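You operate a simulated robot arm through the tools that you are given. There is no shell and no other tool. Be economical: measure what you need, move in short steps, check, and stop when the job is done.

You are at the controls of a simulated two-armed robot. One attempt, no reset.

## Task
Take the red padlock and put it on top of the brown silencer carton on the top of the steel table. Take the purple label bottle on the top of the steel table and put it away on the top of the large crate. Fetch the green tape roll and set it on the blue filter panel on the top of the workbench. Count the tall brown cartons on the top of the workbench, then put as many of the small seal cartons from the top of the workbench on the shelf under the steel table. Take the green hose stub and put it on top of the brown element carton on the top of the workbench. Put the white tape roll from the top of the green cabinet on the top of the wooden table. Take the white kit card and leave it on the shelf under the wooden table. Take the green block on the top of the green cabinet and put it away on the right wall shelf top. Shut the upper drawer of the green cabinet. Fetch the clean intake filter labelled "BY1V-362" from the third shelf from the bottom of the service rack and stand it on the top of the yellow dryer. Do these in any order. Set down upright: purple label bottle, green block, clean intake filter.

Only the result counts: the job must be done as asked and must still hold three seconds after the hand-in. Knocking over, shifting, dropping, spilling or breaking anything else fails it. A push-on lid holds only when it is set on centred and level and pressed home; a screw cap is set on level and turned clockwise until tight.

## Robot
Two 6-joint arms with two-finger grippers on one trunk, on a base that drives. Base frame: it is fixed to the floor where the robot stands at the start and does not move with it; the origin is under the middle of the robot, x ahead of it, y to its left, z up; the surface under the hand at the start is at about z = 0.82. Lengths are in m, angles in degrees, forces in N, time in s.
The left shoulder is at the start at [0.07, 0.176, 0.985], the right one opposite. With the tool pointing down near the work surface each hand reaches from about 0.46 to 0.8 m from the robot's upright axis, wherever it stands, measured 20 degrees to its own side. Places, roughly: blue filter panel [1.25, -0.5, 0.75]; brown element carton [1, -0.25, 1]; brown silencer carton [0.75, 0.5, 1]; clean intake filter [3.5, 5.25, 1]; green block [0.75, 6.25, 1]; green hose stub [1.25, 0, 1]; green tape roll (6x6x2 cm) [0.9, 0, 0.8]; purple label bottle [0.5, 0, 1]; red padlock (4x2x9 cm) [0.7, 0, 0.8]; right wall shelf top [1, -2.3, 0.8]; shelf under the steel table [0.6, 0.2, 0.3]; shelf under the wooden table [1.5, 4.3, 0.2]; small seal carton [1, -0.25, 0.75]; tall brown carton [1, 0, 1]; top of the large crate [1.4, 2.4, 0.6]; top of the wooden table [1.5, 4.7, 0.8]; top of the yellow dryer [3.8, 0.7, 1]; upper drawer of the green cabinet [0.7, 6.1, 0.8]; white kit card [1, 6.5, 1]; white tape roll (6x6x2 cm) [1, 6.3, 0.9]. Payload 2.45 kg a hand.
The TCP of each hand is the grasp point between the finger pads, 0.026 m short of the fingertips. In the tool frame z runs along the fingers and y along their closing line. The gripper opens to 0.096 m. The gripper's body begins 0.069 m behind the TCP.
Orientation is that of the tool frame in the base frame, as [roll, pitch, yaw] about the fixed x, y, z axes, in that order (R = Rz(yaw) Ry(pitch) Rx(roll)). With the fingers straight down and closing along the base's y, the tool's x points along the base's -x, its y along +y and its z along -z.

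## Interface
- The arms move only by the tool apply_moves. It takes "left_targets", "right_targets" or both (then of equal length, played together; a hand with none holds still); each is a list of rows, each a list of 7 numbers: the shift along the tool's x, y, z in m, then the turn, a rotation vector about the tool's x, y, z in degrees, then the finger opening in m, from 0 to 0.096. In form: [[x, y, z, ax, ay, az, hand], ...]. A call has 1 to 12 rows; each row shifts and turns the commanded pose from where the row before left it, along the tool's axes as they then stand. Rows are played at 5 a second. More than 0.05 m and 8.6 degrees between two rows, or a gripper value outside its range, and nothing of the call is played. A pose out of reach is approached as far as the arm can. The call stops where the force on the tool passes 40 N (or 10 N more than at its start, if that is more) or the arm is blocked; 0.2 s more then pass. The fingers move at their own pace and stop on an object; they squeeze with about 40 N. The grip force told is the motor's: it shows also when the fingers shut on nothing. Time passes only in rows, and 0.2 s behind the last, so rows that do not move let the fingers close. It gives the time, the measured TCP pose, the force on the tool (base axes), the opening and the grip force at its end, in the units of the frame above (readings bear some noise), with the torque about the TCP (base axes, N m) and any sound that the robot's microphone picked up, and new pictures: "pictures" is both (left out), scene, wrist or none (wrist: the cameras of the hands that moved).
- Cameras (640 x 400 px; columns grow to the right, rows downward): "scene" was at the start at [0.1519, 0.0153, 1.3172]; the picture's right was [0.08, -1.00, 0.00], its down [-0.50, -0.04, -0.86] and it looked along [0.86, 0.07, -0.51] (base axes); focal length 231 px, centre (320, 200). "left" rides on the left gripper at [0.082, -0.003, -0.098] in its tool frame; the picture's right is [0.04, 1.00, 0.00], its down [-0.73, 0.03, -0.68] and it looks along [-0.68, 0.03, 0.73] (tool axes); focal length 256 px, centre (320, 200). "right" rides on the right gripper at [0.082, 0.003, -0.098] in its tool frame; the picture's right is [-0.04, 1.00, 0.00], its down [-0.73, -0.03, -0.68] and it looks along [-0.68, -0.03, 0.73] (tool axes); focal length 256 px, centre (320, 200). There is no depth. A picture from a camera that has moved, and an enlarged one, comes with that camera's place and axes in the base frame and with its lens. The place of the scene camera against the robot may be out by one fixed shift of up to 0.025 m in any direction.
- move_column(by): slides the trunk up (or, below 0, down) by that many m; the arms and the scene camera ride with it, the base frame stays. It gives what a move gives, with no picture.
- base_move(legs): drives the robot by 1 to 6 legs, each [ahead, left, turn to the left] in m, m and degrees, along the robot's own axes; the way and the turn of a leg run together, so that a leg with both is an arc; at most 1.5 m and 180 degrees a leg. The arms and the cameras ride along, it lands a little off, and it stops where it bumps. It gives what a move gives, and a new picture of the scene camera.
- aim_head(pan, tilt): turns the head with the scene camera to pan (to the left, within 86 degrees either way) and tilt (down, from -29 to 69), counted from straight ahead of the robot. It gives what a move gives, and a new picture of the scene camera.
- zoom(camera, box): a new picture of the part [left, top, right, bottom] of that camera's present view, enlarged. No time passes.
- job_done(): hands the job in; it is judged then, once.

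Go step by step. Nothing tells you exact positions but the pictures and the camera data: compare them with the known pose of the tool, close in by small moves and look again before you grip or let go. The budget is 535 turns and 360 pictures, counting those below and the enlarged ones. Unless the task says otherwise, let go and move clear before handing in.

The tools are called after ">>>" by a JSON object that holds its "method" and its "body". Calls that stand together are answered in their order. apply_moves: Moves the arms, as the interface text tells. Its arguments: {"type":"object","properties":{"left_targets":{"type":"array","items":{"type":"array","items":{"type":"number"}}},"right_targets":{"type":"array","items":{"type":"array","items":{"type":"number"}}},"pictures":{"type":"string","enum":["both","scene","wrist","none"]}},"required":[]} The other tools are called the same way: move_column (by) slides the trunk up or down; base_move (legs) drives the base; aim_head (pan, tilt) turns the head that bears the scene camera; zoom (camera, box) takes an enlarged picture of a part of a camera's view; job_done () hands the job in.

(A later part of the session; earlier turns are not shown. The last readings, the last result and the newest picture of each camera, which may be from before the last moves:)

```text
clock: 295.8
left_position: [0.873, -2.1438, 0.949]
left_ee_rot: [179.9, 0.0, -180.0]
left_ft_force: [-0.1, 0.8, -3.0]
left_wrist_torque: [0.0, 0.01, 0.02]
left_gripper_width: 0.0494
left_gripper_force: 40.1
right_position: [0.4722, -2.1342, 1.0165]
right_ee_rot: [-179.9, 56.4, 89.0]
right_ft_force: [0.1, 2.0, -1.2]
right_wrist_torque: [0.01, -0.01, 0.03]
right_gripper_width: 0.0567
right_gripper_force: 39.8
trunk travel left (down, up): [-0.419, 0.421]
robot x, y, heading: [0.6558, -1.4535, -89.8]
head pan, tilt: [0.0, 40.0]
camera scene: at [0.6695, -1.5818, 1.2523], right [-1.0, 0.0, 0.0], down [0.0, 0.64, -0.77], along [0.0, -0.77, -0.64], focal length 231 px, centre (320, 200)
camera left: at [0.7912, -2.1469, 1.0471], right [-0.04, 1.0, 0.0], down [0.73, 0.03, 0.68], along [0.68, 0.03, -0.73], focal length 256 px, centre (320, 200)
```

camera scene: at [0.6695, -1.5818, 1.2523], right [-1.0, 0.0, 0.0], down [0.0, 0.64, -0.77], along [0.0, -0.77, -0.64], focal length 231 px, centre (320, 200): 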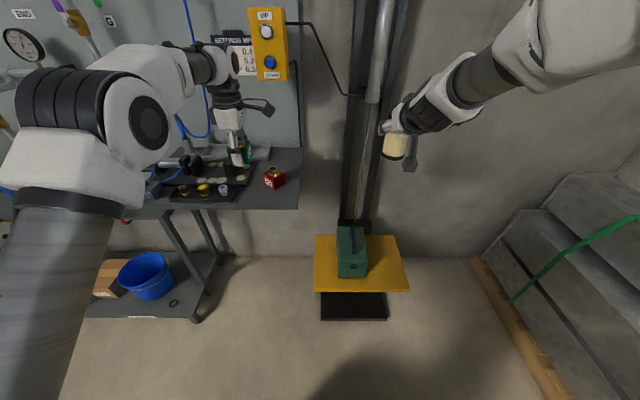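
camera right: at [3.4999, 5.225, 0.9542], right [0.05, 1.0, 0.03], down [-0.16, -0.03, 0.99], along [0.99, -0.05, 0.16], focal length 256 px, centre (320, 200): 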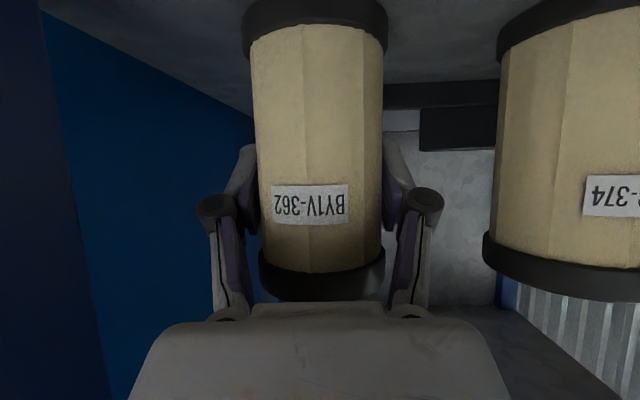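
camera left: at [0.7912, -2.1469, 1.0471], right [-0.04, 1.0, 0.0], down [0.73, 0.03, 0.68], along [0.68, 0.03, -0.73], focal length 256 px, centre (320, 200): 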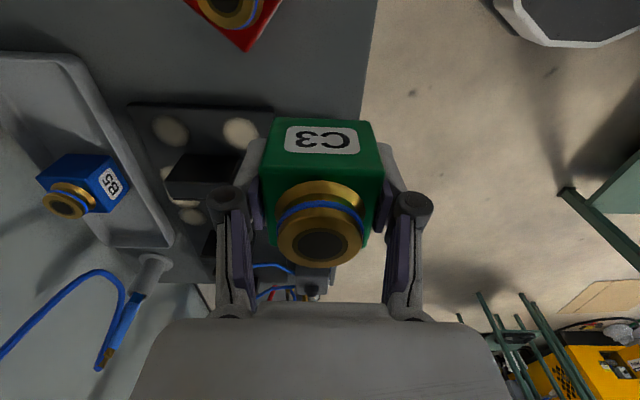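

>>> {"method": "apply_moves", "body": {"left_targets": [[0.007, 0.005, 0.03, 0, 0, 0, 0.0], [0, 0, 0.03, 0, 0, 0, 0.0], [0, 0, 0.02, 0, 0, 0, 0.0]], "pictures": "wrist"}}

>>> {"method": "zoom", "body": {"camera": "scene", "box": [180, 120, 320, 220]}}

```text
clock: 296.6
left_position: [0.8662, -2.1378, 0.8682]
left_ee_rot: [179.9, 0.0, 179.9]
left_ft_force: [0.1, -0.4, -2.7]
left_wrist_torque: [0.01, 0.03, 0.02]
left_gripper_width: 0.0494
left_gripper_force: 39.9
right_position: [0.4719, -2.1341, 1.0172]
right_ee_rot: [-180.0, 56.4, 89.0]
right_ft_force: [-0.4, -0.4, -0.7]
right_wrist_torque: [0.0, 0.0, -0.01]
right_gripper_width: 0.0565
right_gripper_force: 40.1
trunk travel left (down, up): [-0.419, 0.421]
robot x, y, heading: [0.6569, -1.4567, -89.7]
head pan, tilt: [0.0, 40.0]
camera left: at [0.7838, -2.1417, 0.967], right [-0.04, 1.0, 0.0], down [0.73, 0.03, 0.68], along [0.68, 0.03, -0.73], focal length 256 px, centre (320, 200)
```

left: 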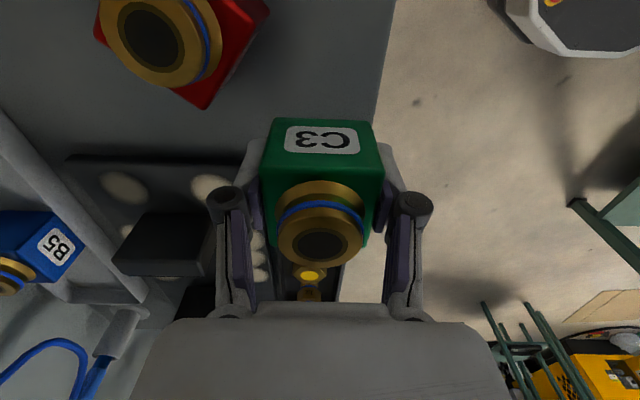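

```text
4.00 times, centred on (250, 170) of scene
camera zoom: at [0.6694, -1.5821, 1.2522], right [-1.0, 0.0, 0.0], down [0.0, 0.64, -0.77], along [0.0, -0.77, -0.64], focal length 924 px, centre (600, 320)
```

zoom: 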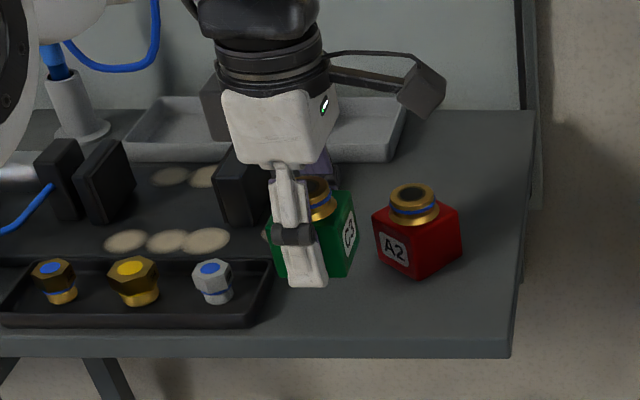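

>>> {"method": "apply_moves", "body": {"left_targets": [[0.005, 0.0, 0.01, 0, 0, 0, 0.0], [0, 0, 0.008, 0, 0, 0, 0.0], [0, 0, 0.005, 0, 0, 0, 0.0], [0, 0, 0.004, 0, 0, 0, 0.0], [0, 0, 0.004, 0, 0, 0, 0.0]], "pictures": "none"}}

```text
clock: 297.8
left_position: [0.8599, -2.1379, 0.8392]
left_ee_rot: [179.9, 0.0, 179.9]
left_ft_force: [0.3, 0.3, -3.0]
left_wrist_torque: [-0.04, 0.04, -0.02]
left_gripper_width: 0.0497
left_gripper_force: 40.2
right_position: [0.4714, -2.1344, 1.0169]
right_ee_rot: [180.0, 56.4, 89.0]
right_ft_force: [0.7, 0.5, -2.1]
right_wrist_torque: [0.0, -0.02, 0.0]
right_gripper_width: 0.0566
right_gripper_force: 40.3
trunk travel left (down, up): [-0.419, 0.421]
robot x, y, heading: [0.6559, -1.4543, -89.5]
head pan, tilt: [0.0, 40.0]
```

>>> {"method": "apply_moves", "body": {"left_targets": [[0, 0, 0.005, 0, 0, 0, 0.0], [0, 0, 0.005, 0, 0, 0, 0.0], [0, 0, 0.004, 0, 0, 0, 0.0], [0, 0, 0.004, 0, 0, 0, 0.0], [0, 0, 0.004, 0, 0, 0, 0.0]], "pictures": "wrist"}}

```text
clock: 299.1
left_position: [0.861, -2.1388, 0.8247]
left_ee_rot: [-179.1, 0.1, 179.9]
left_ft_force: [-0.5, 7.5, 16.7]
left_wrist_torque: [0.78, -0.08, 0.04]
left_gripper_width: 0.0492
left_gripper_force: 39.8
right_position: [0.4702, -2.1309, 1.0182]
right_ee_rot: [180.0, 56.5, 88.9]
right_ft_force: [0.0, 0.3, -2.7]
right_wrist_torque: [-0.03, 0.02, 0.0]
right_gripper_width: 0.0568
right_gripper_force: 39.9
trunk travel left (down, up): [-0.419, 0.421]
robot x, y, heading: [0.6598, -1.4546, -90.0]
head pan, tilt: [0.0, 40.0]
stopped in row 5 (left hand): the force on the tool passed its limit at 44 N (the readings are from after the stop); the commanded pose is now the measured one
camera left: at [0.7785, -2.1401, 0.9226], right [-0.04, 1.0, -0.02], down [0.73, 0.04, 0.68], along [0.68, 0.02, -0.73], focal length 256 px, centre (320, 200)
```

left: 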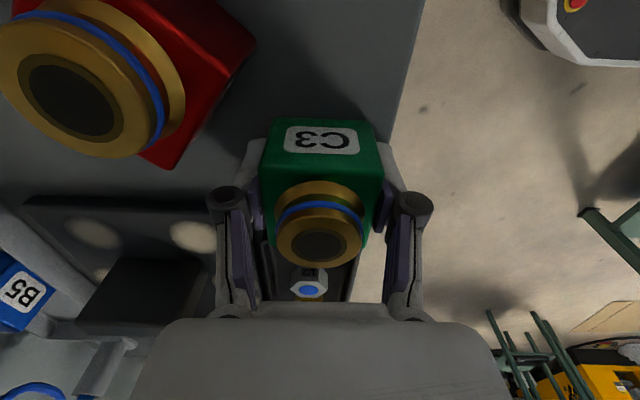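

>>> {"method": "apply_moves", "body": {"left_targets": [[0, 0, -0.001, 0, 0, 0, 0.0], [0, 0, 0, 0, 0, 0, 0.06], [0, 0, 0, 0, 0, 0, 0.064], [0, 0, -0.02, 0, 0, 0, 0.064], [0, 0, -0.04, 0, 0, 0, 0.064], [0, 0, -0.045, 0, 0, 0, 0.064], [0, 0, -0.045, 0, 0, 0, 0.064]], "pictures": "both"}}

>>> {"method": "zoom", "body": {"camera": "scene", "box": [180, 120, 320, 220]}}

```text
clock: 300.7
left_position: [0.8607, -2.1398, 0.9706]
left_ee_rot: [-179.5, 0.1, 179.9]
left_ft_force: [0.0, -0.4, 0.1]
left_wrist_torque: [-0.01, 0.0, -0.04]
left_gripper_width: 0.064
left_gripper_force: 0.1
right_position: [0.4703, -2.1334, 1.017]
right_ee_rot: [-180.0, 56.4, 89.0]
right_ft_force: [0.8, 0.3, -0.8]
right_wrist_torque: [-0.02, -0.02, -0.01]
right_gripper_width: 0.0563
right_gripper_force: 40.2
trunk travel left (down, up): [-0.419, 0.421]
robot x, y, heading: [0.6578, -1.4559, -89.7]
head pan, tilt: [0.0, 40.0]
camera scene: at [0.6694, -1.581, 1.2523], right [-1.0, 0.0, 0.0], down [0.0, 0.64, -0.77], along [0.0, -0.77, -0.64], focal length 231 px, centre (320, 200)
camera left: at [0.7786, -2.1414, 1.0693], right [-0.04, 1.0, -0.01], down [0.73, 0.04, 0.68], along [0.68, 0.02, -0.73], focal length 256 px, centre (320, 200)
```

scene: 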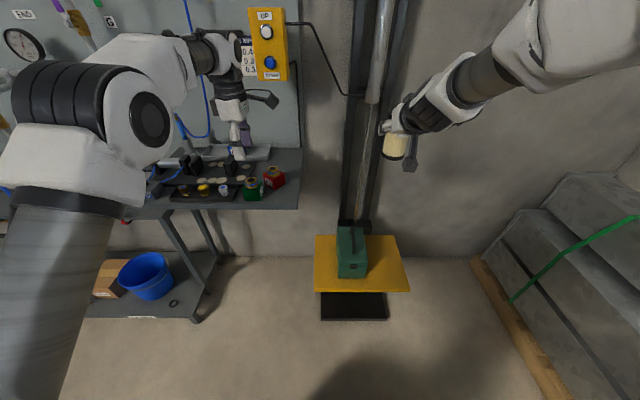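
left: 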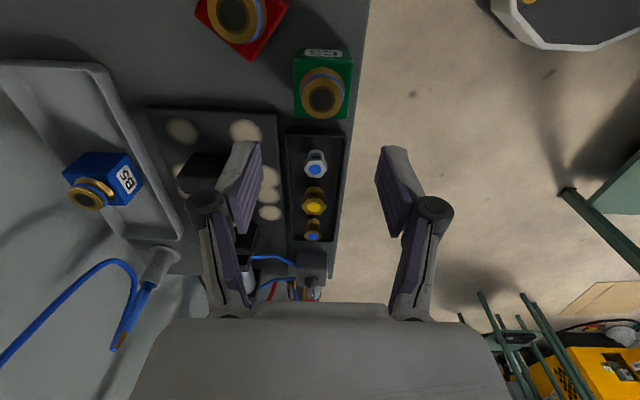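

```text
4.00 times, centred on (250, 170) of scene
camera zoom: at [0.6694, -1.581, 1.2523], right [-1.0, 0.0, 0.0], down [0.0, 0.64, -0.77], along [0.0, -0.77, -0.64], focal length 924 px, centre (600, 320)
```

zoom: 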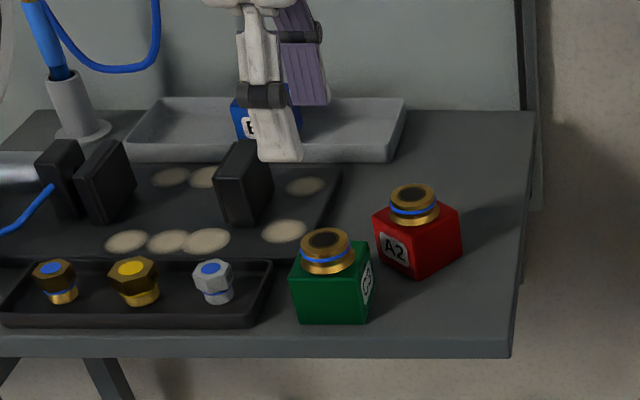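

Green block stands on the right wall shelf. Now backing off, turning to +x and driving past the workbench's right end toward the dryer.

>>> {"method": "base_move", "body": {"legs": [[-0.25, 0, 0], [0, 0, 90], [0, -0.2, 0]]}}

>>> {"method": "aim_head", "body": {"pan": 0, "tilt": 25}}

```text
clock: 307.5
left_position: [1.3424, -1.2173, 0.9715]
left_ee_rot: [-179.4, 0.1, -90.6]
left_ft_force: [0.6, 0.2, -0.9]
left_wrist_torque: [0.03, 0.0, -0.02]
left_gripper_width: 0.0637
left_gripper_force: 0.0
right_position: [1.334, -1.607, 1.0172]
right_ee_rot: [179.9, 56.4, 178.5]
right_ft_force: [-0.2, -1.0, -1.3]
right_wrist_torque: [0.04, -0.02, 0.01]
right_gripper_width: 0.0561
right_gripper_force: 40.0
trunk travel left (down, up): [-0.419, 0.421]
robot x, y, heading: [0.654, -1.4144, -0.1]
head pan, tilt: [0.0, 40.0]
camera scene: at [0.8026, -1.4071, 1.2523], right [0.0, -1.0, 0.0], down [-0.64, 0.0, -0.77], along [0.77, 0.0, -0.64], focal length 231 px, centre (320, 200)
```

scene: 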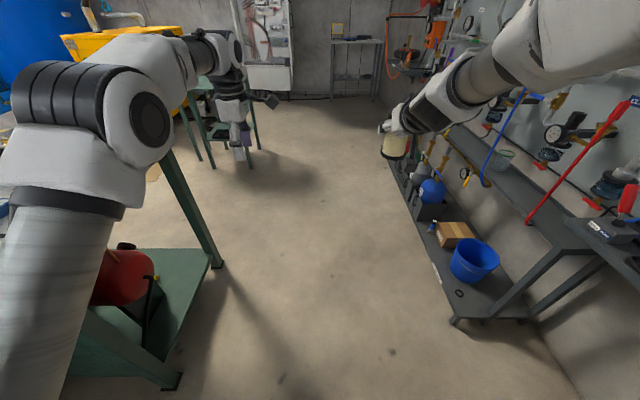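

```text
clock: 308.3
left_position: [1.3423, -1.218, 0.9707]
left_ee_rot: [-179.4, 0.0, -90.6]
left_ft_force: [0.1, 0.5, -0.3]
left_wrist_torque: [0.0, -0.02, 0.0]
left_gripper_width: 0.0642
left_gripper_force: 0.1
right_position: [1.3344, -1.6052, 1.0173]
right_ee_rot: [179.9, 56.4, 178.6]
right_ft_force: [-0.1, 0.0, -1.7]
right_wrist_torque: [0.0, -0.03, -0.02]
right_gripper_width: 0.0566
right_gripper_force: 39.7
trunk travel left (down, up): [-0.419, 0.421]
robot x, y, heading: [0.6532, -1.4114, -0.3]
head pan, tilt: [0.0, 25.0]
camera scene: at [0.8097, -1.4059, 1.2756], right [0.0, -1.0, 0.0], down [-0.42, 0.0, -0.91], along [0.91, 0.0, -0.42], focal length 231 px, centre (320, 200)
```

scene: 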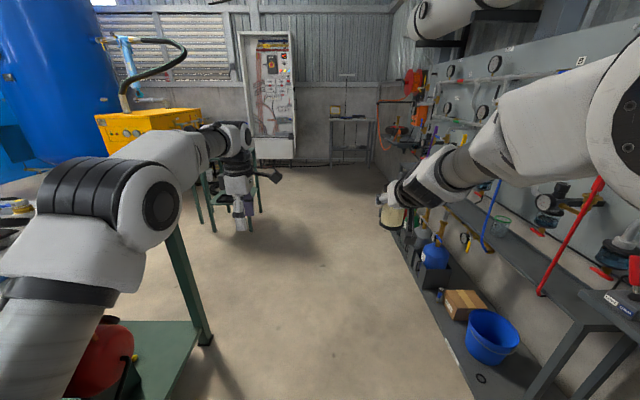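

>>> {"method": "base_move", "body": {"legs": [[1.5, 0, 0.3]]}}

>>> {"method": "aim_head", "body": {"pan": 45, "tilt": 30}}

```text
clock: 315.7
left_position: [2.8413, -1.214, 0.9698]
left_ee_rot: [-179.3, 0.0, -90.3]
left_ft_force: [0.2, 0.8, -0.8]
left_wrist_torque: [0.02, 0.01, 0.01]
left_gripper_width: 0.0642
left_gripper_force: 0.0
right_position: [2.8351, -1.6036, 1.0159]
right_ee_rot: [-180.0, 56.5, 178.9]
right_ft_force: [0.1, -0.2, -0.3]
right_wrist_torque: [-0.02, 0.0, -0.01]
right_gripper_width: 0.0566
right_gripper_force: 39.4
trunk travel left (down, up): [-0.419, 0.421]
robot x, y, heading: [2.1533, -1.4139, -0.1]
head pan, tilt: [0.0, 25.0]
camera scene: at [2.3105, -1.4074, 1.2756], right [0.0, -1.0, 0.0], down [-0.42, 0.0, -0.91], along [0.91, 0.0, -0.42], focal length 231 px, centre (320, 200)
```

scene: 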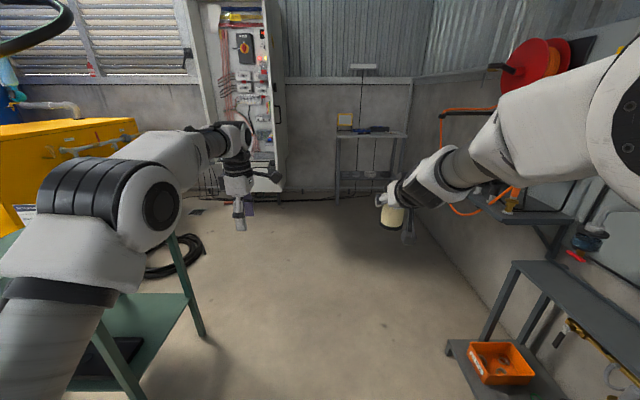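

```text
clock: 316.9
left_position: [2.8409, -1.2133, 0.9703]
left_ee_rot: [-179.3, 0.0, -90.2]
left_ft_force: [0.6, -0.6, -0.4]
left_wrist_torque: [0.0, 0.04, -0.01]
left_gripper_width: 0.0639
left_gripper_force: 0.0
right_position: [2.8349, -1.6047, 1.0172]
right_ee_rot: [-179.9, 56.4, 178.8]
right_ft_force: [0.5, -0.1, -1.5]
right_wrist_torque: [0.02, 0.0, 0.01]
right_gripper_width: 0.0563
right_gripper_force: 40.0
trunk travel left (down, up): [-0.419, 0.421]
robot x, y, heading: [2.1534, -1.4171, 0.3]
head pan, tilt: [45.0, 30.0]
camera scene: at [2.282, -1.3435, 1.2677], right [0.71, -0.71, 0.0], down [-0.35, -0.35, -0.87], along [0.61, 0.61, -0.5], focal length 231 px, centre (320, 200)
```

scene: 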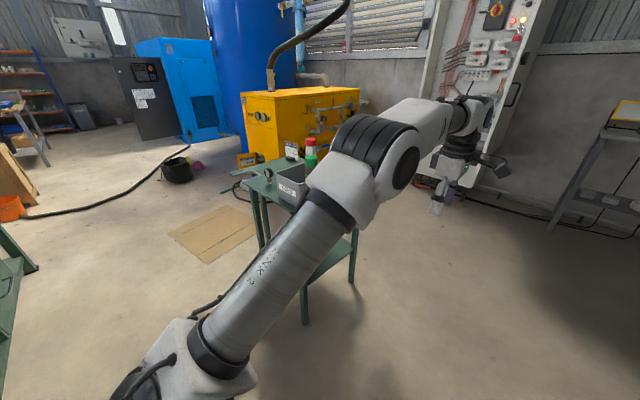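

>>> {"method": "base_move", "body": {"legs": [[0, 0, 90], [0.75, 0, 0]]}}

>>> {"method": "aim_head", "body": {"pan": -35, "tilt": 35}}

```text
clock: 324.8
left_position: [1.9506, 0.0253, 0.9707]
left_ee_rot: [-179.4, -0.1, -0.3]
left_ft_force: [-0.1, -0.1, -0.1]
left_wrist_torque: [-0.02, 0.02, 0.01]
left_gripper_width: 0.064
left_gripper_force: 0.0
right_position: [2.3399, 0.0172, 1.017]
right_ee_rot: [180.0, 56.4, -91.3]
right_ft_force: [-0.1, 0.4, -1.2]
right_wrist_torque: [0.03, 0.0, 0.0]
right_gripper_width: 0.0568
right_gripper_force: 40.3
trunk travel left (down, up): [-0.419, 0.421]
robot x, y, heading: [2.154, -0.6632, 90.0]
head pan, tilt: [45.0, 30.0]
camera scene: at [2.0999, -0.538, 1.2676], right [0.71, 0.71, 0.0], down [0.35, -0.35, -0.87], along [-0.61, 0.61, -0.5], focal length 231 px, centre (320, 200)
```

scene: 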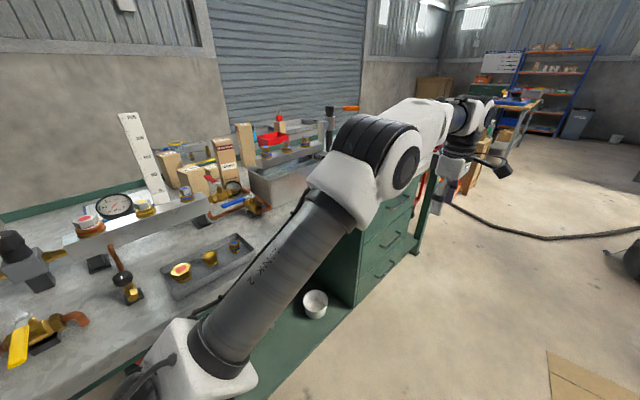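

```text
clock: 326.3
left_position: [1.9513, 0.0245, 0.9709]
left_ee_rot: [-179.4, 0.0, -0.3]
left_ft_force: [-0.6, -0.3, 0.4]
left_wrist_torque: [0.01, -0.01, -0.01]
left_gripper_width: 0.0637
left_gripper_force: 0.0
right_position: [2.3407, 0.0179, 1.0171]
right_ee_rot: [180.0, 56.3, -91.3]
right_ft_force: [0.5, -0.9, -0.6]
right_wrist_torque: [0.02, -0.03, -0.02]
right_gripper_width: 0.0564
right_gripper_force: 40.3
trunk travel left (down, up): [-0.419, 0.421]
robot x, y, heading: [2.1516, -0.6654, 89.9]
head pan, tilt: [-35.0, 35.0]
camera scene: at [2.2143, -0.5301, 1.2599], right [0.82, -0.57, 0.0], down [-0.33, -0.47, -0.82], along [0.47, 0.67, -0.57], focal length 231 px, centre (320, 200)
```

scene: 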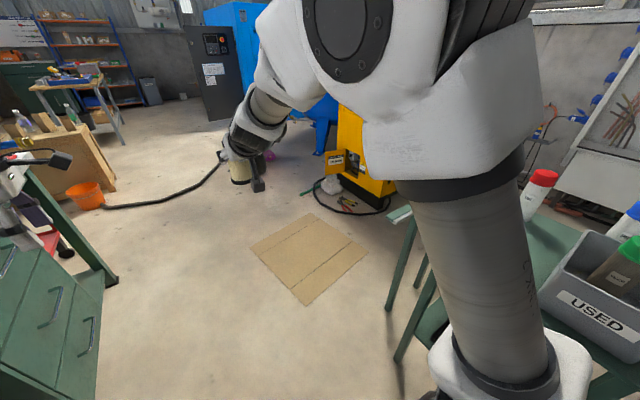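

>>> {"method": "base_move", "body": {"legs": [[1.0, 0, 0], [0.8, 0, 0], [0, 0, -90], [0.35, 0, 0]]}}

>>> {"method": "aim_head", "body": {"pan": -15, "tilt": 25}}

```text
clock: 341.1
left_position: [3.1964, 1.3011, 0.9692]
left_ee_rot: [-179.5, 0.0, -92.7]
left_ft_force: [-0.2, -0.3, -0.5]
left_wrist_torque: [0.05, 0.02, -0.02]
left_gripper_width: 0.0641
left_gripper_force: 0.0
right_position: [3.1733, 0.9134, 1.0164]
right_ee_rot: [-179.9, 56.3, 176.4]
right_ft_force: [0.8, 0.0, -2.1]
right_wrist_torque: [0.02, -0.01, 0.04]
right_gripper_width: 0.0566
right_gripper_force: 39.9
trunk travel left (down, up): [-0.419, 0.421]
robot x, y, heading: [2.5008, 1.1308, -2.5]
head pan, tilt: [-35.0, 35.0]
camera scene: at [2.6349, 1.083, 1.2598], right [-0.61, -0.79, 0.0], down [-0.46, 0.35, -0.82], along [0.65, -0.5, -0.57], focal length 231 px, centre (320, 200)
```

scene: 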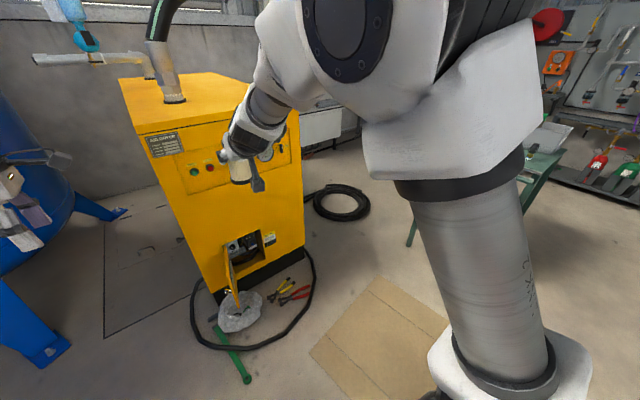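

```text
clock: 342.0
left_position: [3.1967, 1.301, 0.9719]
left_ee_rot: [-179.3, 0.0, -92.7]
left_ft_force: [0.2, -0.7, 0.5]
left_wrist_torque: [0.0, -0.01, 0.03]
left_gripper_width: 0.064
left_gripper_force: 0.0
right_position: [3.1724, 0.914, 1.0173]
right_ee_rot: [180.0, 56.4, 176.5]
right_ft_force: [1.3, -0.5, -0.6]
right_wrist_torque: [0.02, -0.01, 0.0]
right_gripper_width: 0.0568
right_gripper_force: 40.0
trunk travel left (down, up): [-0.419, 0.421]
robot x, y, heading: [2.5002, 1.1275, -2.4]
head pan, tilt: [-15.0, 25.0]
camera scene: at [2.652, 1.1089, 1.2756], right [-0.3, -0.95, 0.0], down [-0.4, 0.13, -0.91], along [0.86, -0.27, -0.42], focal length 231 px, centre (320, 200)
```

scene: 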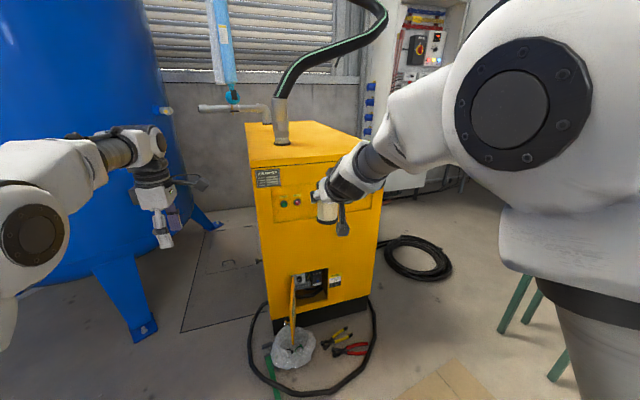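

>>> {"method": "move_column", "body": {"by": 0.17}}

>>> {"method": "base_move", "body": {"legs": [[0.2, 0, 2.4]]}}

>>> {"method": "aim_head", "body": {"pan": -10, "tilt": 40}}

>>> {"method": "zoom", "body": {"camera": "right", "box": [0, 0, 640, 400]}}

```text
clock: 343.9
left_position: [3.1965, 1.3013, 1.1395]
left_ee_rot: [-179.5, 0.1, -92.7]
left_ft_force: [0.3, 0.5, 0.2]
left_wrist_torque: [0.0, 0.0, 0.02]
left_gripper_width: 0.0644
left_gripper_force: 0.1
right_position: [3.1734, 0.9152, 1.1868]
right_ee_rot: [-180.0, 56.4, 176.4]
right_ft_force: [0.1, -1.2, -1.6]
right_wrist_torque: [-0.02, -0.03, -0.01]
right_gripper_width: 0.0565
right_gripper_force: 40.0
trunk travel left (down, up): [-0.589, 0.251]
robot x, y, heading: [2.5028, 1.1314, -2.4]
head pan, tilt: [-15.0, 25.0]
```

```text
clock: 345.5
left_position: [3.3888, 1.3253, 1.1423]
left_ee_rot: [-179.2, 0.0, -90.3]
left_ft_force: [-0.5, 1.0, -0.7]
left_wrist_torque: [0.0, 0.0, -0.03]
left_gripper_width: 0.0638
left_gripper_force: 0.0
right_position: [3.38, 0.938, 1.1878]
right_ee_rot: [180.0, 56.5, 178.8]
right_ft_force: [1.1, -0.4, -1.2]
right_wrist_torque: [-0.02, 0.01, 0.03]
right_gripper_width: 0.0567
right_gripper_force: 40.2
trunk travel left (down, up): [-0.589, 0.251]
robot x, y, heading: [2.7013, 1.1267, -0.1]
head pan, tilt: [-15.0, 25.0]
camera scene: at [2.8529, 1.1107, 1.4457], right [-0.26, -0.97, 0.0], down [-0.41, 0.11, -0.91], along [0.88, -0.23, -0.42], focal length 231 px, centre (320, 200)
```

scene: 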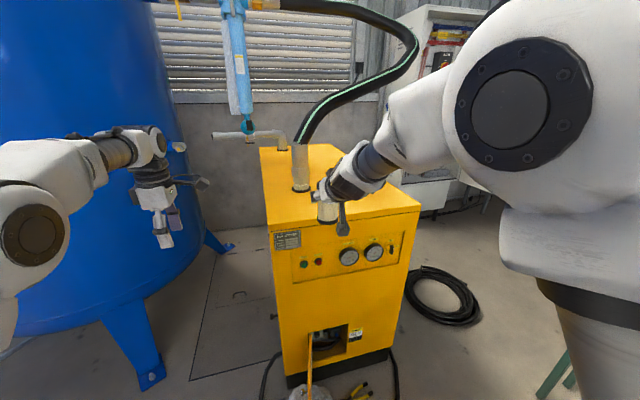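

```text
clock: 346.3
left_position: [3.3894, 1.3258, 1.1405]
left_ee_rot: [-179.4, 0.1, -90.3]
left_ft_force: [0.5, -1.3, 0.5]
left_wrist_torque: [-0.02, -0.01, 0.03]
left_gripper_width: 0.0639
left_gripper_force: 0.3
right_position: [3.3819, 0.9379, 1.1871]
right_ee_rot: [-179.9, 56.4, 178.8]
right_ft_force: [0.6, 0.7, -0.8]
right_wrist_torque: [0.02, 0.01, -0.01]
right_gripper_width: 0.0567
right_gripper_force: 39.8
trunk travel left (down, up): [-0.589, 0.251]
robot x, y, heading: [2.7007, 1.1244, 0.1]
head pan, tilt: [-10.0, 40.0]
camera scene: at [2.8484, 1.1199, 1.4223], right [-0.17, -0.98, 0.0], down [-0.63, 0.11, -0.77], along [0.75, -0.13, -0.64], focal length 231 px, centre (320, 200)
```

scene: 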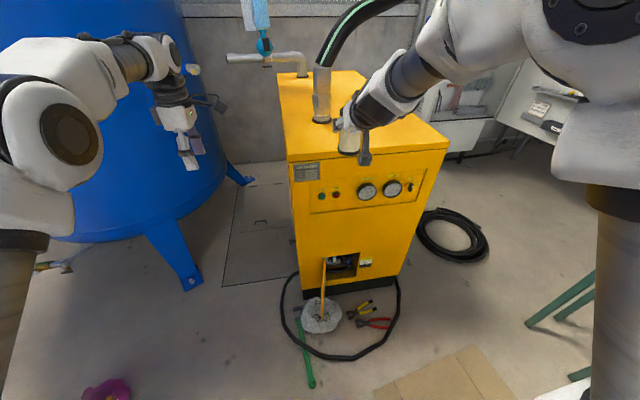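

```text
1.00 times, centred on (320, 200) of right (not enlarged: the box is as wide or as high as the picture)
camera zoom: at [3.2555, 0.9427, 1.174], right [0.04, 1.0, 0.03], down [-0.16, -0.03, 0.99], along [0.99, -0.05, 0.16], focal length 256 px, centre (320, 200)
```

zoom: 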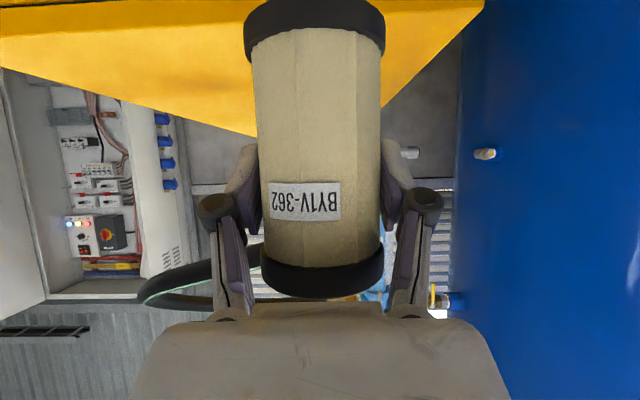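

>>> {"method": "apply_moves", "body": {"right_targets": [[-0.0165, -0.02, 0.025, 0, 0, 0, 0.0], [-0.0165, -0.02, 0.025, 0, 0, 0, 0.0], [-0.0165, -0.02, 0.025, 0, 0, 0, 0.0]], "pictures": "none"}}

```text
clock: 347.1
left_position: [3.3896, 1.3263, 1.1398]
left_ee_rot: [-179.4, 0.1, -90.3]
left_ft_force: [0.3, -0.4, -0.1]
left_wrist_torque: [0.03, 0.01, 0.0]
left_gripper_width: 0.0638
left_gripper_force: 0.0
right_position: [3.4722, 0.8743, 1.1852]
right_ee_rot: [179.9, 56.3, 178.7]
right_ft_force: [0.6, 0.1, -1.3]
right_wrist_torque: [0.03, -0.02, 0.04]
right_gripper_width: 0.0569
right_gripper_force: 39.9
trunk travel left (down, up): [-0.589, 0.251]
robot x, y, heading: [2.7048, 1.1251, 0.1]
head pan, tilt: [-10.0, 40.0]
```

>>> {"method": "apply_moves", "body": {"right_targets": [[-0.0165, -0.005, 0.025, 0, 0, 0, 0.0], [-0.0165, -0.005, 0.025, 0, 0, 0, 0.0], [-0.0165, 0, 0.025, 0, 0, 0, 0.0]], "pictures": "both"}}

```text
clock: 347.9
left_position: [3.389, 1.3262, 1.1409]
left_ee_rot: [-179.4, 0.1, -90.3]
left_ft_force: [0.5, -0.8, 0.4]
left_wrist_torque: [-0.01, 0.01, -0.01]
left_gripper_width: 0.0639
left_gripper_force: 0.1
right_position: [3.562, 0.8632, 1.1854]
right_ee_rot: [-179.9, 56.3, 178.9]
right_ft_force: [-0.8, 0.8, -1.5]
right_wrist_torque: [0.01, -0.02, 0.02]
right_gripper_width: 0.0567
right_gripper_force: 39.9
trunk travel left (down, up): [-0.589, 0.251]
robot x, y, heading: [2.7017, 1.1265, 0.1]
head pan, tilt: [-10.0, 40.0]
camera scene: at [2.8494, 1.1201, 1.4222], right [-0.17, -0.98, 0.0], down [-0.63, 0.11, -0.77], along [0.75, -0.13, -0.64], focal length 231 px, centre (320, 200)
camera right: at [3.4355, 0.8685, 1.1723], right [0.04, 1.0, 0.03], down [-0.16, -0.03, 0.99], along [0.99, -0.05, 0.16], focal length 256 px, centre (320, 200)
```

scene: 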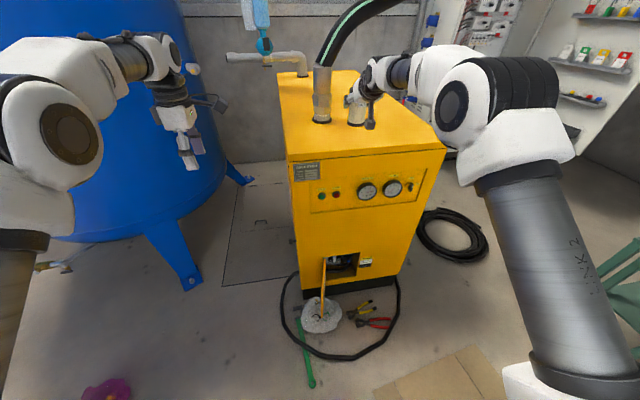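
right: 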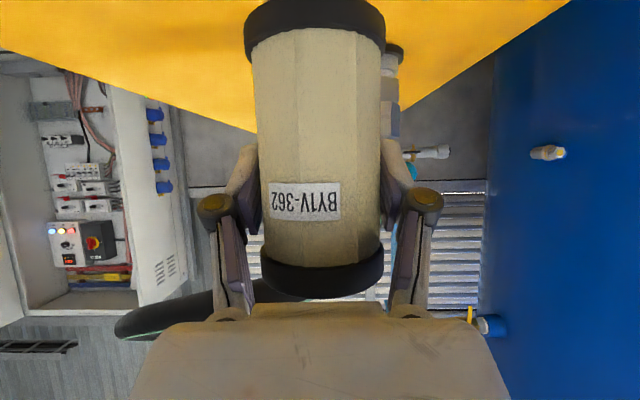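

>>> {"method": "apply_moves", "body": {"right_targets": [[-0.0185, 0, 0.0285, 0, 0, 0, 0.0], [0.025, 0, 0.0166, 0, 0, 0, 0.0], [0.0166, 0, 0.011, 0, 0, 0, 0.0]], "pictures": "both"}}

```text
clock: 348.7
left_position: [3.3878, 1.3259, 1.1403]
left_ee_rot: [-179.3, 0.1, -90.3]
left_ft_force: [1.2, -0.3, -0.1]
left_wrist_torque: [0.02, 0.02, 0.02]
left_gripper_width: 0.064
left_gripper_force: 0.1
right_position: [3.5946, 0.8636, 1.1361]
right_ee_rot: [179.9, 56.4, 178.9]
right_ft_force: [-0.4, -0.7, -1.9]
right_wrist_torque: [0.01, -0.04, 0.0]
right_gripper_width: 0.0567
right_gripper_force: 40.0
trunk travel left (down, up): [-0.589, 0.251]
robot x, y, heading: [2.7023, 1.1299, -0.1]
head pan, tilt: [-10.0, 40.0]
camera scene: at [2.8476, 1.1198, 1.4224], right [-0.17, -0.98, 0.0], down [-0.63, 0.11, -0.77], along [0.75, -0.13, -0.64], focal length 231 px, centre (320, 200)
camera right: at [3.4679, 0.8684, 1.1238], right [0.04, 1.0, 0.03], down [-0.16, -0.03, 0.99], along [0.99, -0.05, 0.16], focal length 256 px, centre (320, 200)
```

scene: 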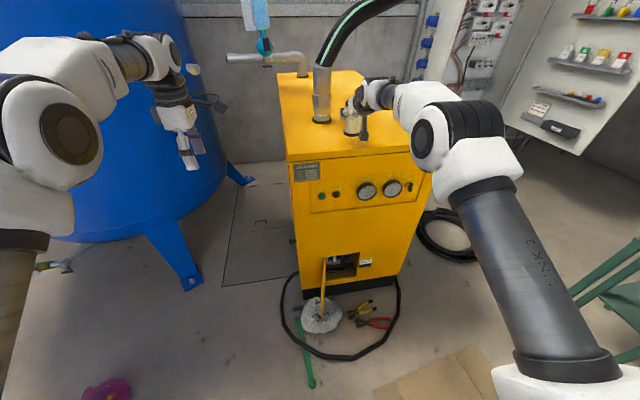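
right: 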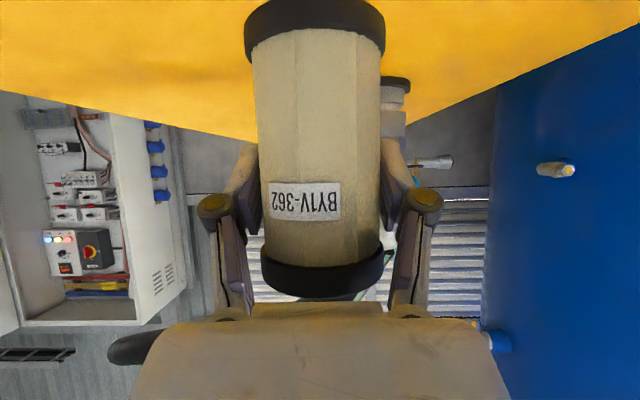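

>>> {"method": "apply_moves", "body": {"right_targets": [[0.0083, 0, 0.0056, 0, 0, 0, 0.0], [0.0067, 0, 0.0044, 0, 0, 0, 0.0], [0.0042, 0, 0.0028, 0, 0, 0, 0.0], [0.0042, 0, 0.0028, 0, 0, 0, 0.0], [0.0042, 0, 0.0028, 0, 0, 0, 0.0]], "pictures": "wrist"}}

```text
clock: 349.9
left_position: [3.3899, 1.3273, 1.142]
left_ee_rot: [-179.4, 0.0, -90.4]
left_ft_force: [-0.2, 0.0, -0.5]
left_wrist_torque: [0.0, 0.01, -0.01]
left_gripper_width: 0.0641
left_gripper_force: 0.0
right_position: [3.5944, 0.8644, 1.1032]
right_ee_rot: [-180.0, 56.3, 178.8]
right_ft_force: [-0.1, 0.7, -1.2]
right_wrist_torque: [0.01, -0.04, -0.02]
right_gripper_width: 0.0569
right_gripper_force: 40.3
trunk travel left (down, up): [-0.589, 0.251]
robot x, y, heading: [2.7007, 1.1264, 0.1]
head pan, tilt: [-10.0, 40.0]
camera right: at [3.4682, 0.8683, 1.0898], right [0.04, 1.0, 0.03], down [-0.16, -0.03, 0.99], along [0.99, -0.05, 0.16], focal length 256 px, centre (320, 200)
```

right: 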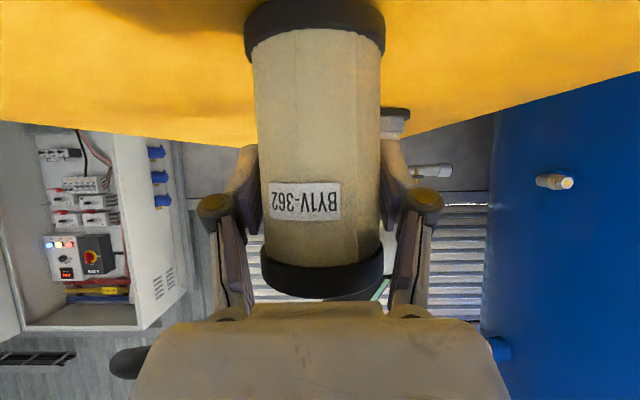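

>>> {"method": "apply_moves", "body": {"right_targets": [[0.0042, 0, 0.0028, 0, 0, 0, 0.0], [0.0042, 0, 0.0028, 0, 0, 0, 0.0], [0.0042, 0, 0.0028, 0, 0, 0, 0.0], [0.0042, 0, 0.0028, 0, 0, 0, 0.0]], "pictures": "none"}}

```text
clock: 350.7
left_position: [3.3862, 1.3257, 1.1412]
left_ee_rot: [-179.2, -0.2, -90.3]
left_ft_force: [-0.3, 1.4, 0.6]
left_wrist_torque: [0.01, 0.0, 0.01]
left_gripper_width: 0.0638
left_gripper_force: 0.0
right_position: [3.5932, 0.8633, 1.1015]
right_ee_rot: [-179.9, 57.8, 178.9]
right_ft_force: [-5.7, 0.2, 8.9]
right_wrist_torque: [0.07, 0.73, 0.0]
right_gripper_width: 0.0568
right_gripper_force: 39.5
trunk travel left (down, up): [-0.589, 0.251]
robot x, y, heading: [2.7048, 1.1249, -0.2]
head pan, tilt: [-10.0, 40.0]
stopped in row 4 (right hand): the force on the tool passed its limit at 44 N (the readings are from after the stop); the commanded pose is now the measured one
```

>>> {"method": "apply_moves", "body": {"right_targets": [[-0.003, 0, -0.002, 0, 1.4, 0, 0.0], [0, 0, 0, 0, 0, 0, 0.0]], "pictures": "none"}}

```text
clock: 351.3
left_position: [3.3884, 1.3272, 1.1418]
left_ee_rot: [-179.3, 0.0, -90.3]
left_ft_force: [0.1, 0.0, 1.1]
left_wrist_torque: [-0.01, 0.02, -0.01]
left_gripper_width: 0.064
left_gripper_force: 0.0
right_position: [3.5947, 0.8625, 1.1]
right_ee_rot: [-179.9, 56.2, 179.0]
right_ft_force: [2.3, 0.5, 2.2]
right_wrist_torque: [0.07, -0.24, 0.02]
right_gripper_width: 0.0565
right_gripper_force: 39.8
trunk travel left (down, up): [-0.589, 0.251]
robot x, y, heading: [2.7016, 1.1268, 0.2]
head pan, tilt: [-10.0, 40.0]
```

Light contact and upright; I'll release and draw the hand straight back along the fingers.

>>> {"method": "apply_moves", "body": {"right_targets": [[0, 0, 0, 0, 0, 0, 0.07], [0, 0, 0, 0, 0, 0, 0.08], [0, 0, 0, 0, 0, 0, 0.08], [0, 0, -0.02, 0, 0, 0, 0.08], [0.0, 0, -0.035, 0, 0, 0, 0.08], [0, 0, -0.045, 0, 0, 0, 0.08], [0, 0, -0.045, 0, 0, 0, 0.08]], "pictures": "both"}}

```text
clock: 352.9
left_position: [3.386, 1.3272, 1.1426]
left_ee_rot: [-179.3, 0.0, -90.3]
left_ft_force: [-0.9, 0.0, 0.5]
left_wrist_torque: [0.02, -0.07, -0.04]
left_gripper_width: 0.064
left_gripper_force: 0.0
right_position: [3.4725, 0.8676, 1.1843]
right_ee_rot: [180.0, 56.2, 179.0]
right_ft_force: [0.1, 0.4, 0.5]
right_wrist_torque: [-0.01, 0.03, 0.0]
right_gripper_width: 0.0799
right_gripper_force: 0.0
trunk travel left (down, up): [-0.589, 0.251]
robot x, y, heading: [2.7011, 1.1236, 0.1]
head pan, tilt: [-10.0, 40.0]
camera scene: at [2.8449, 1.1202, 1.4226], right [-0.17, -0.98, 0.0], down [-0.63, 0.11, -0.77], along [0.76, -0.13, -0.64], focal length 231 px, centre (320, 200)
camera right: at [3.3456, 0.8724, 1.1707], right [0.04, 1.0, 0.03], down [-0.16, -0.03, 0.99], along [0.99, -0.05, 0.16], focal length 256 px, centre (320, 200)
```

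scene: 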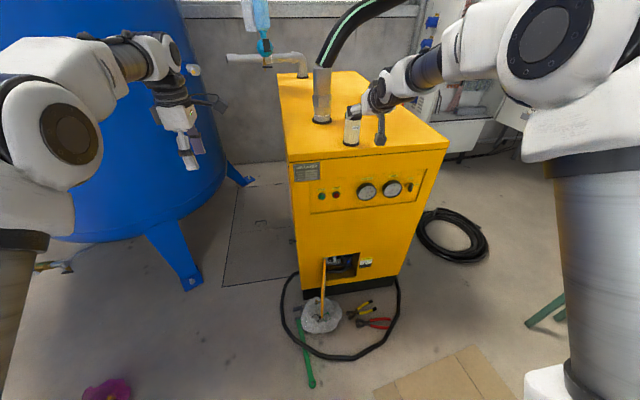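
right: 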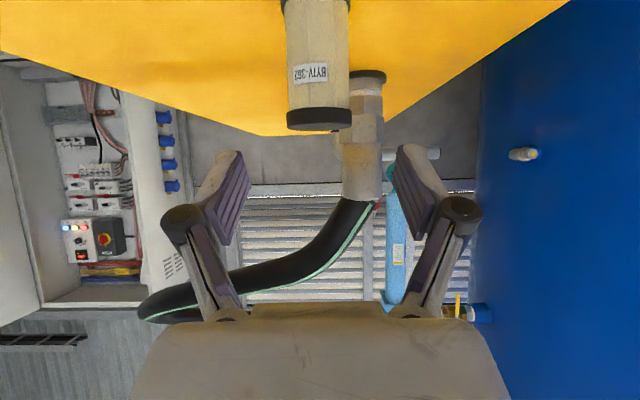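

The filter stands on the dryer. Backing away and returning the right hand to pointing down.

>>> {"method": "base_move", "body": {"legs": [[-0.45, 0, 0]]}}

>>> {"method": "apply_moves", "body": {"right_targets": [[0.0, 0, -0.04, 0, 8.0, 0, 0.08], [0.0, 0, -0.04, 0, 8.0, 0, 0.08], [0, 0, -0.03, 0, 8.0, 0, 0.08], [0, 0, 0, 0, 8.0, 0, 0.08], [0, 0, 0, 0, 8.0, 0, 0.08], [0.02, 0, 0, 0, 8.0, 0, 0.08], [0.02, 0, 0, 0, 8.0, 0, 0.08]], "left_targets": [[0, 0, 0, 0, 0, 8.2, 0.064], [0, 0, 0, 0, 0, 8.2, 0.064], [0, 0, 0, 0, 0, 8.2, 0.064], [0, 0, 0, 0, 0, 8.2, 0.064], [0, 0, 0, 0, 0, 8.2, 0.064], [0, 0, 0, 0, 0, 8.2, 0.064], [0, 0, 0, 0, 0, 8.2, 0.064]], "pictures": "none"}}

>>> {"method": "apply_moves", "body": {"left_targets": [[0, 0, 0, 0, 0, 8.2, 0.08], [0, 0, 0, 0, 0, 8.2, 0.08], [0, 0, 0, 0, 0, 8.2, 0.08], [0, 0, 0, 0, 0, 8, 0.08]], "pictures": "none"}}

```text
clock: 355.6
left_position: [2.9387, 1.3278, 1.1413]
left_ee_rot: [-179.4, 0.1, -90.1]
left_ft_force: [0.6, 0.3, -0.1]
left_wrist_torque: [0.03, -0.01, -0.02]
left_gripper_width: 0.0638
left_gripper_force: 0.1
right_position: [3.0284, 0.8688, 1.1809]
right_ee_rot: [-179.9, 56.2, 179.0]
right_ft_force: [0.7, -0.2, 0.8]
right_wrist_torque: [-0.03, -0.01, 0.0]
right_gripper_width: 0.0797
right_gripper_force: 0.0
trunk travel left (down, up): [-0.589, 0.251]
robot x, y, heading: [2.2528, 1.1253, 0.2]
head pan, tilt: [-10.0, 40.0]
camera scene: at [2.3993, 1.1192, 1.4223], right [-0.17, -0.99, 0.0], down [-0.63, 0.11, -0.77], along [0.75, -0.13, -0.64], focal length 231 px, centre (320, 200)
```

scene: 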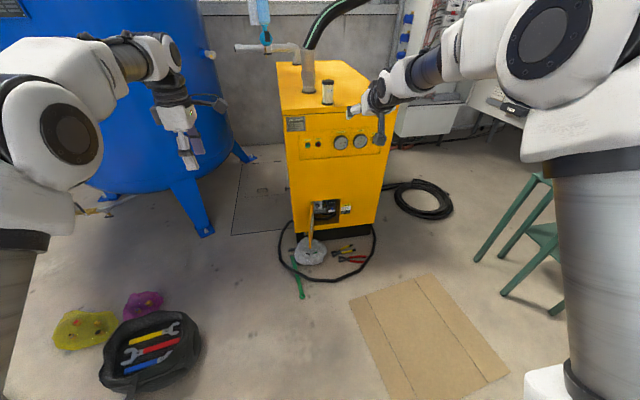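

```text
clock: 357.2
left_position: [2.9387, 1.3273, 1.1396]
left_ee_rot: [-179.7, 0.5, -147.8]
left_ft_force: [-0.2, 0.3, 0.4]
left_wrist_torque: [0.03, -0.01, -0.02]
left_gripper_width: 0.0638
left_gripper_force: 0.0
right_position: [2.905, 0.8687, 1.2447]
right_ee_rot: [-180.0, 0.0, 179.1]
right_ft_force: [-0.7, 0.1, 0.5]
right_wrist_torque: [0.01, 0.03, -0.03]
right_gripper_width: 0.0799
right_gripper_force: 0.0
trunk travel left (down, up): [-0.589, 0.251]
robot x, y, heading: [2.2537, 1.1236, 0.3]
head pan, tilt: [-10.0, 40.0]
```

```text
clock: 358.2
left_position: [2.9378, 1.3279, 1.1412]
left_ee_rot: [-180.0, 0.6, 179.8]
left_ft_force: [0.0, -0.7, 1.3]
left_wrist_torque: [0.0, 0.01, 0.02]
left_gripper_width: 0.0799
left_gripper_force: 0.0
right_position: [2.9048, 0.8696, 1.2452]
right_ee_rot: [180.0, 0.1, 179.0]
right_ft_force: [0.3, -0.3, 0.1]
right_wrist_torque: [0.01, -0.01, -0.02]
right_gripper_width: 0.0799
right_gripper_force: 0.0
trunk travel left (down, up): [-0.589, 0.251]
robot x, y, heading: [2.253, 1.1266, 0.2]
head pan, tilt: [-10.0, 40.0]
```

>>> {"method": "move_column", "body": {"by": 0.1}}

>>> {"method": "base_move", "body": {"legs": [[0, 0, 179.5], [0, 0.9, 0]]}}

>>> {"method": "aim_head", "body": {"pan": 0, "tilt": 40}}

```text
clock: 359.6
left_position: [2.9388, 1.3286, 1.2411]
left_ee_rot: [-179.9, 0.6, 180.0]
left_ft_force: [0.0, -0.6, -0.6]
left_wrist_torque: [0.03, 0.03, -0.01]
left_gripper_width: 0.0799
left_gripper_force: 0.1
right_position: [2.904, 0.8699, 1.3445]
right_ee_rot: [179.9, 0.1, 178.9]
right_ft_force: [0.6, -0.3, 0.4]
right_wrist_torque: [0.01, -0.02, 0.0]
right_gripper_width: 0.0798
right_gripper_force: 0.1
trunk travel left (down, up): [-0.689, 0.151]
robot x, y, heading: [2.2554, 1.1265, -0.0]
head pan, tilt: [-10.0, 40.0]
```

```text
clock: 371.6
left_position: [1.5837, 0.0297, 1.2409]
left_ee_rot: [179.9, 0.6, 0.5]
left_ft_force: [-0.5, -0.1, 0.5]
left_wrist_torque: [-0.02, -0.01, 0.02]
left_gripper_width: 0.0799
left_gripper_force: 0.1
right_position: [1.6132, 0.4872, 1.3453]
right_ee_rot: [-180.0, 0.1, -0.5]
right_ft_force: [-0.2, -0.8, 0.4]
right_wrist_torque: [0.04, 0.01, -0.04]
right_gripper_width: 0.0798
right_gripper_force: 0.0
trunk travel left (down, up): [-0.689, 0.151]
robot x, y, heading: [2.2668, 0.2324, -179.5]
head pan, tilt: [-10.0, 40.0]
camera scene: at [2.1439, 0.2593, 1.5223], right [0.16, 0.99, 0.0], down [0.63, -0.1, -0.77], along [-0.76, 0.12, -0.64], focal length 231 px, centre (320, 200)
```

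scene: 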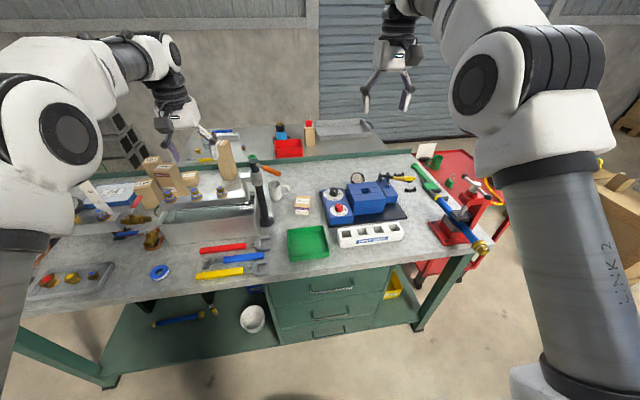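

```text
clock: 372.4
left_position: [1.5843, 0.0289, 1.2415]
left_ee_rot: [180.0, 0.7, 0.5]
left_ft_force: [0.1, 0.3, 0.1]
left_wrist_torque: [0.03, 0.01, -0.02]
left_gripper_width: 0.08
left_gripper_force: 0.0
right_position: [1.6134, 0.4874, 1.3454]
right_ee_rot: [180.0, 0.2, -0.5]
right_ft_force: [-1.2, -0.1, 0.3]
right_wrist_torque: [-0.01, -0.01, 0.03]
right_gripper_width: 0.0801
right_gripper_force: 0.0
trunk travel left (down, up): [-0.689, 0.151]
robot x, y, heading: [2.2674, 0.2378, -179.2]
head pan, tilt: [0.0, 40.0]
camera scene: at [2.1428, 0.2437, 1.5223], right [-0.01, 1.0, 0.0], down [0.64, 0.01, -0.77], along [-0.77, -0.01, -0.64], focal length 231 px, centre (320, 200)
```

scene: 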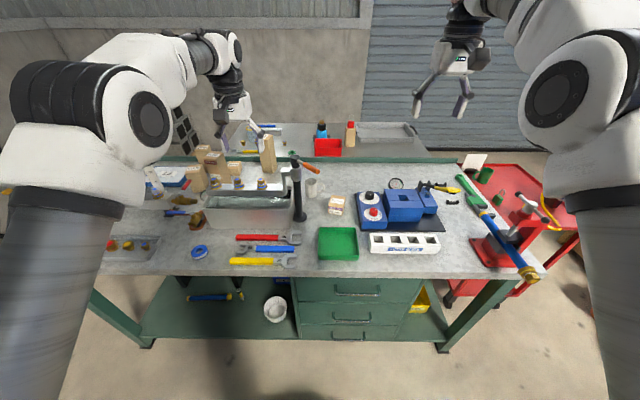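

>>> {"method": "zoom", "body": {"camera": "scene", "box": [130, 125, 370, 275]}}

>>> {"method": "zoom", "body": {"camera": "left", "box": [0, 0, 640, 400]}}

```text
2.67 times, centred on (250, 200) of scene
camera zoom: at [2.1428, 0.2437, 1.5223], right [-0.01, 1.0, 0.0], down [0.64, 0.01, -0.77], along [-0.77, -0.01, -0.64], focal length 616 px, centre (507, 200)
```

zoom: 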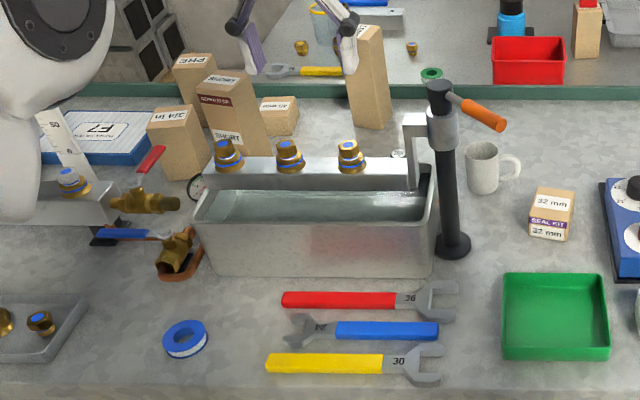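

```text
1.00 times, centred on (320, 200) of left (not enlarged: the box is as wide or as high as the picture)
camera zoom: at [1.6666, 0.0323, 1.3384], right [0.05, -1.0, 0.0], down [-0.73, -0.03, 0.69], along [-0.69, -0.03, -0.73], focal length 256 px, centre (320, 200)
```

zoom: 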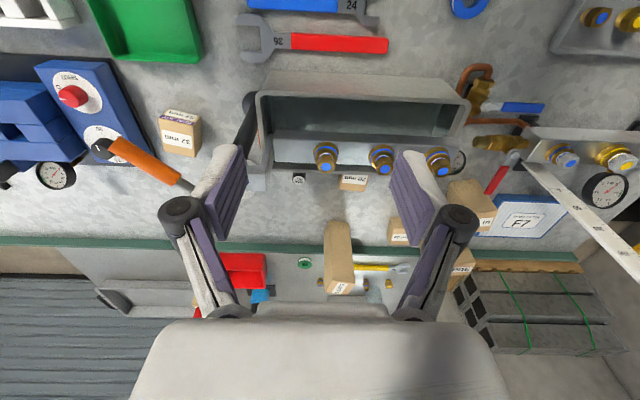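

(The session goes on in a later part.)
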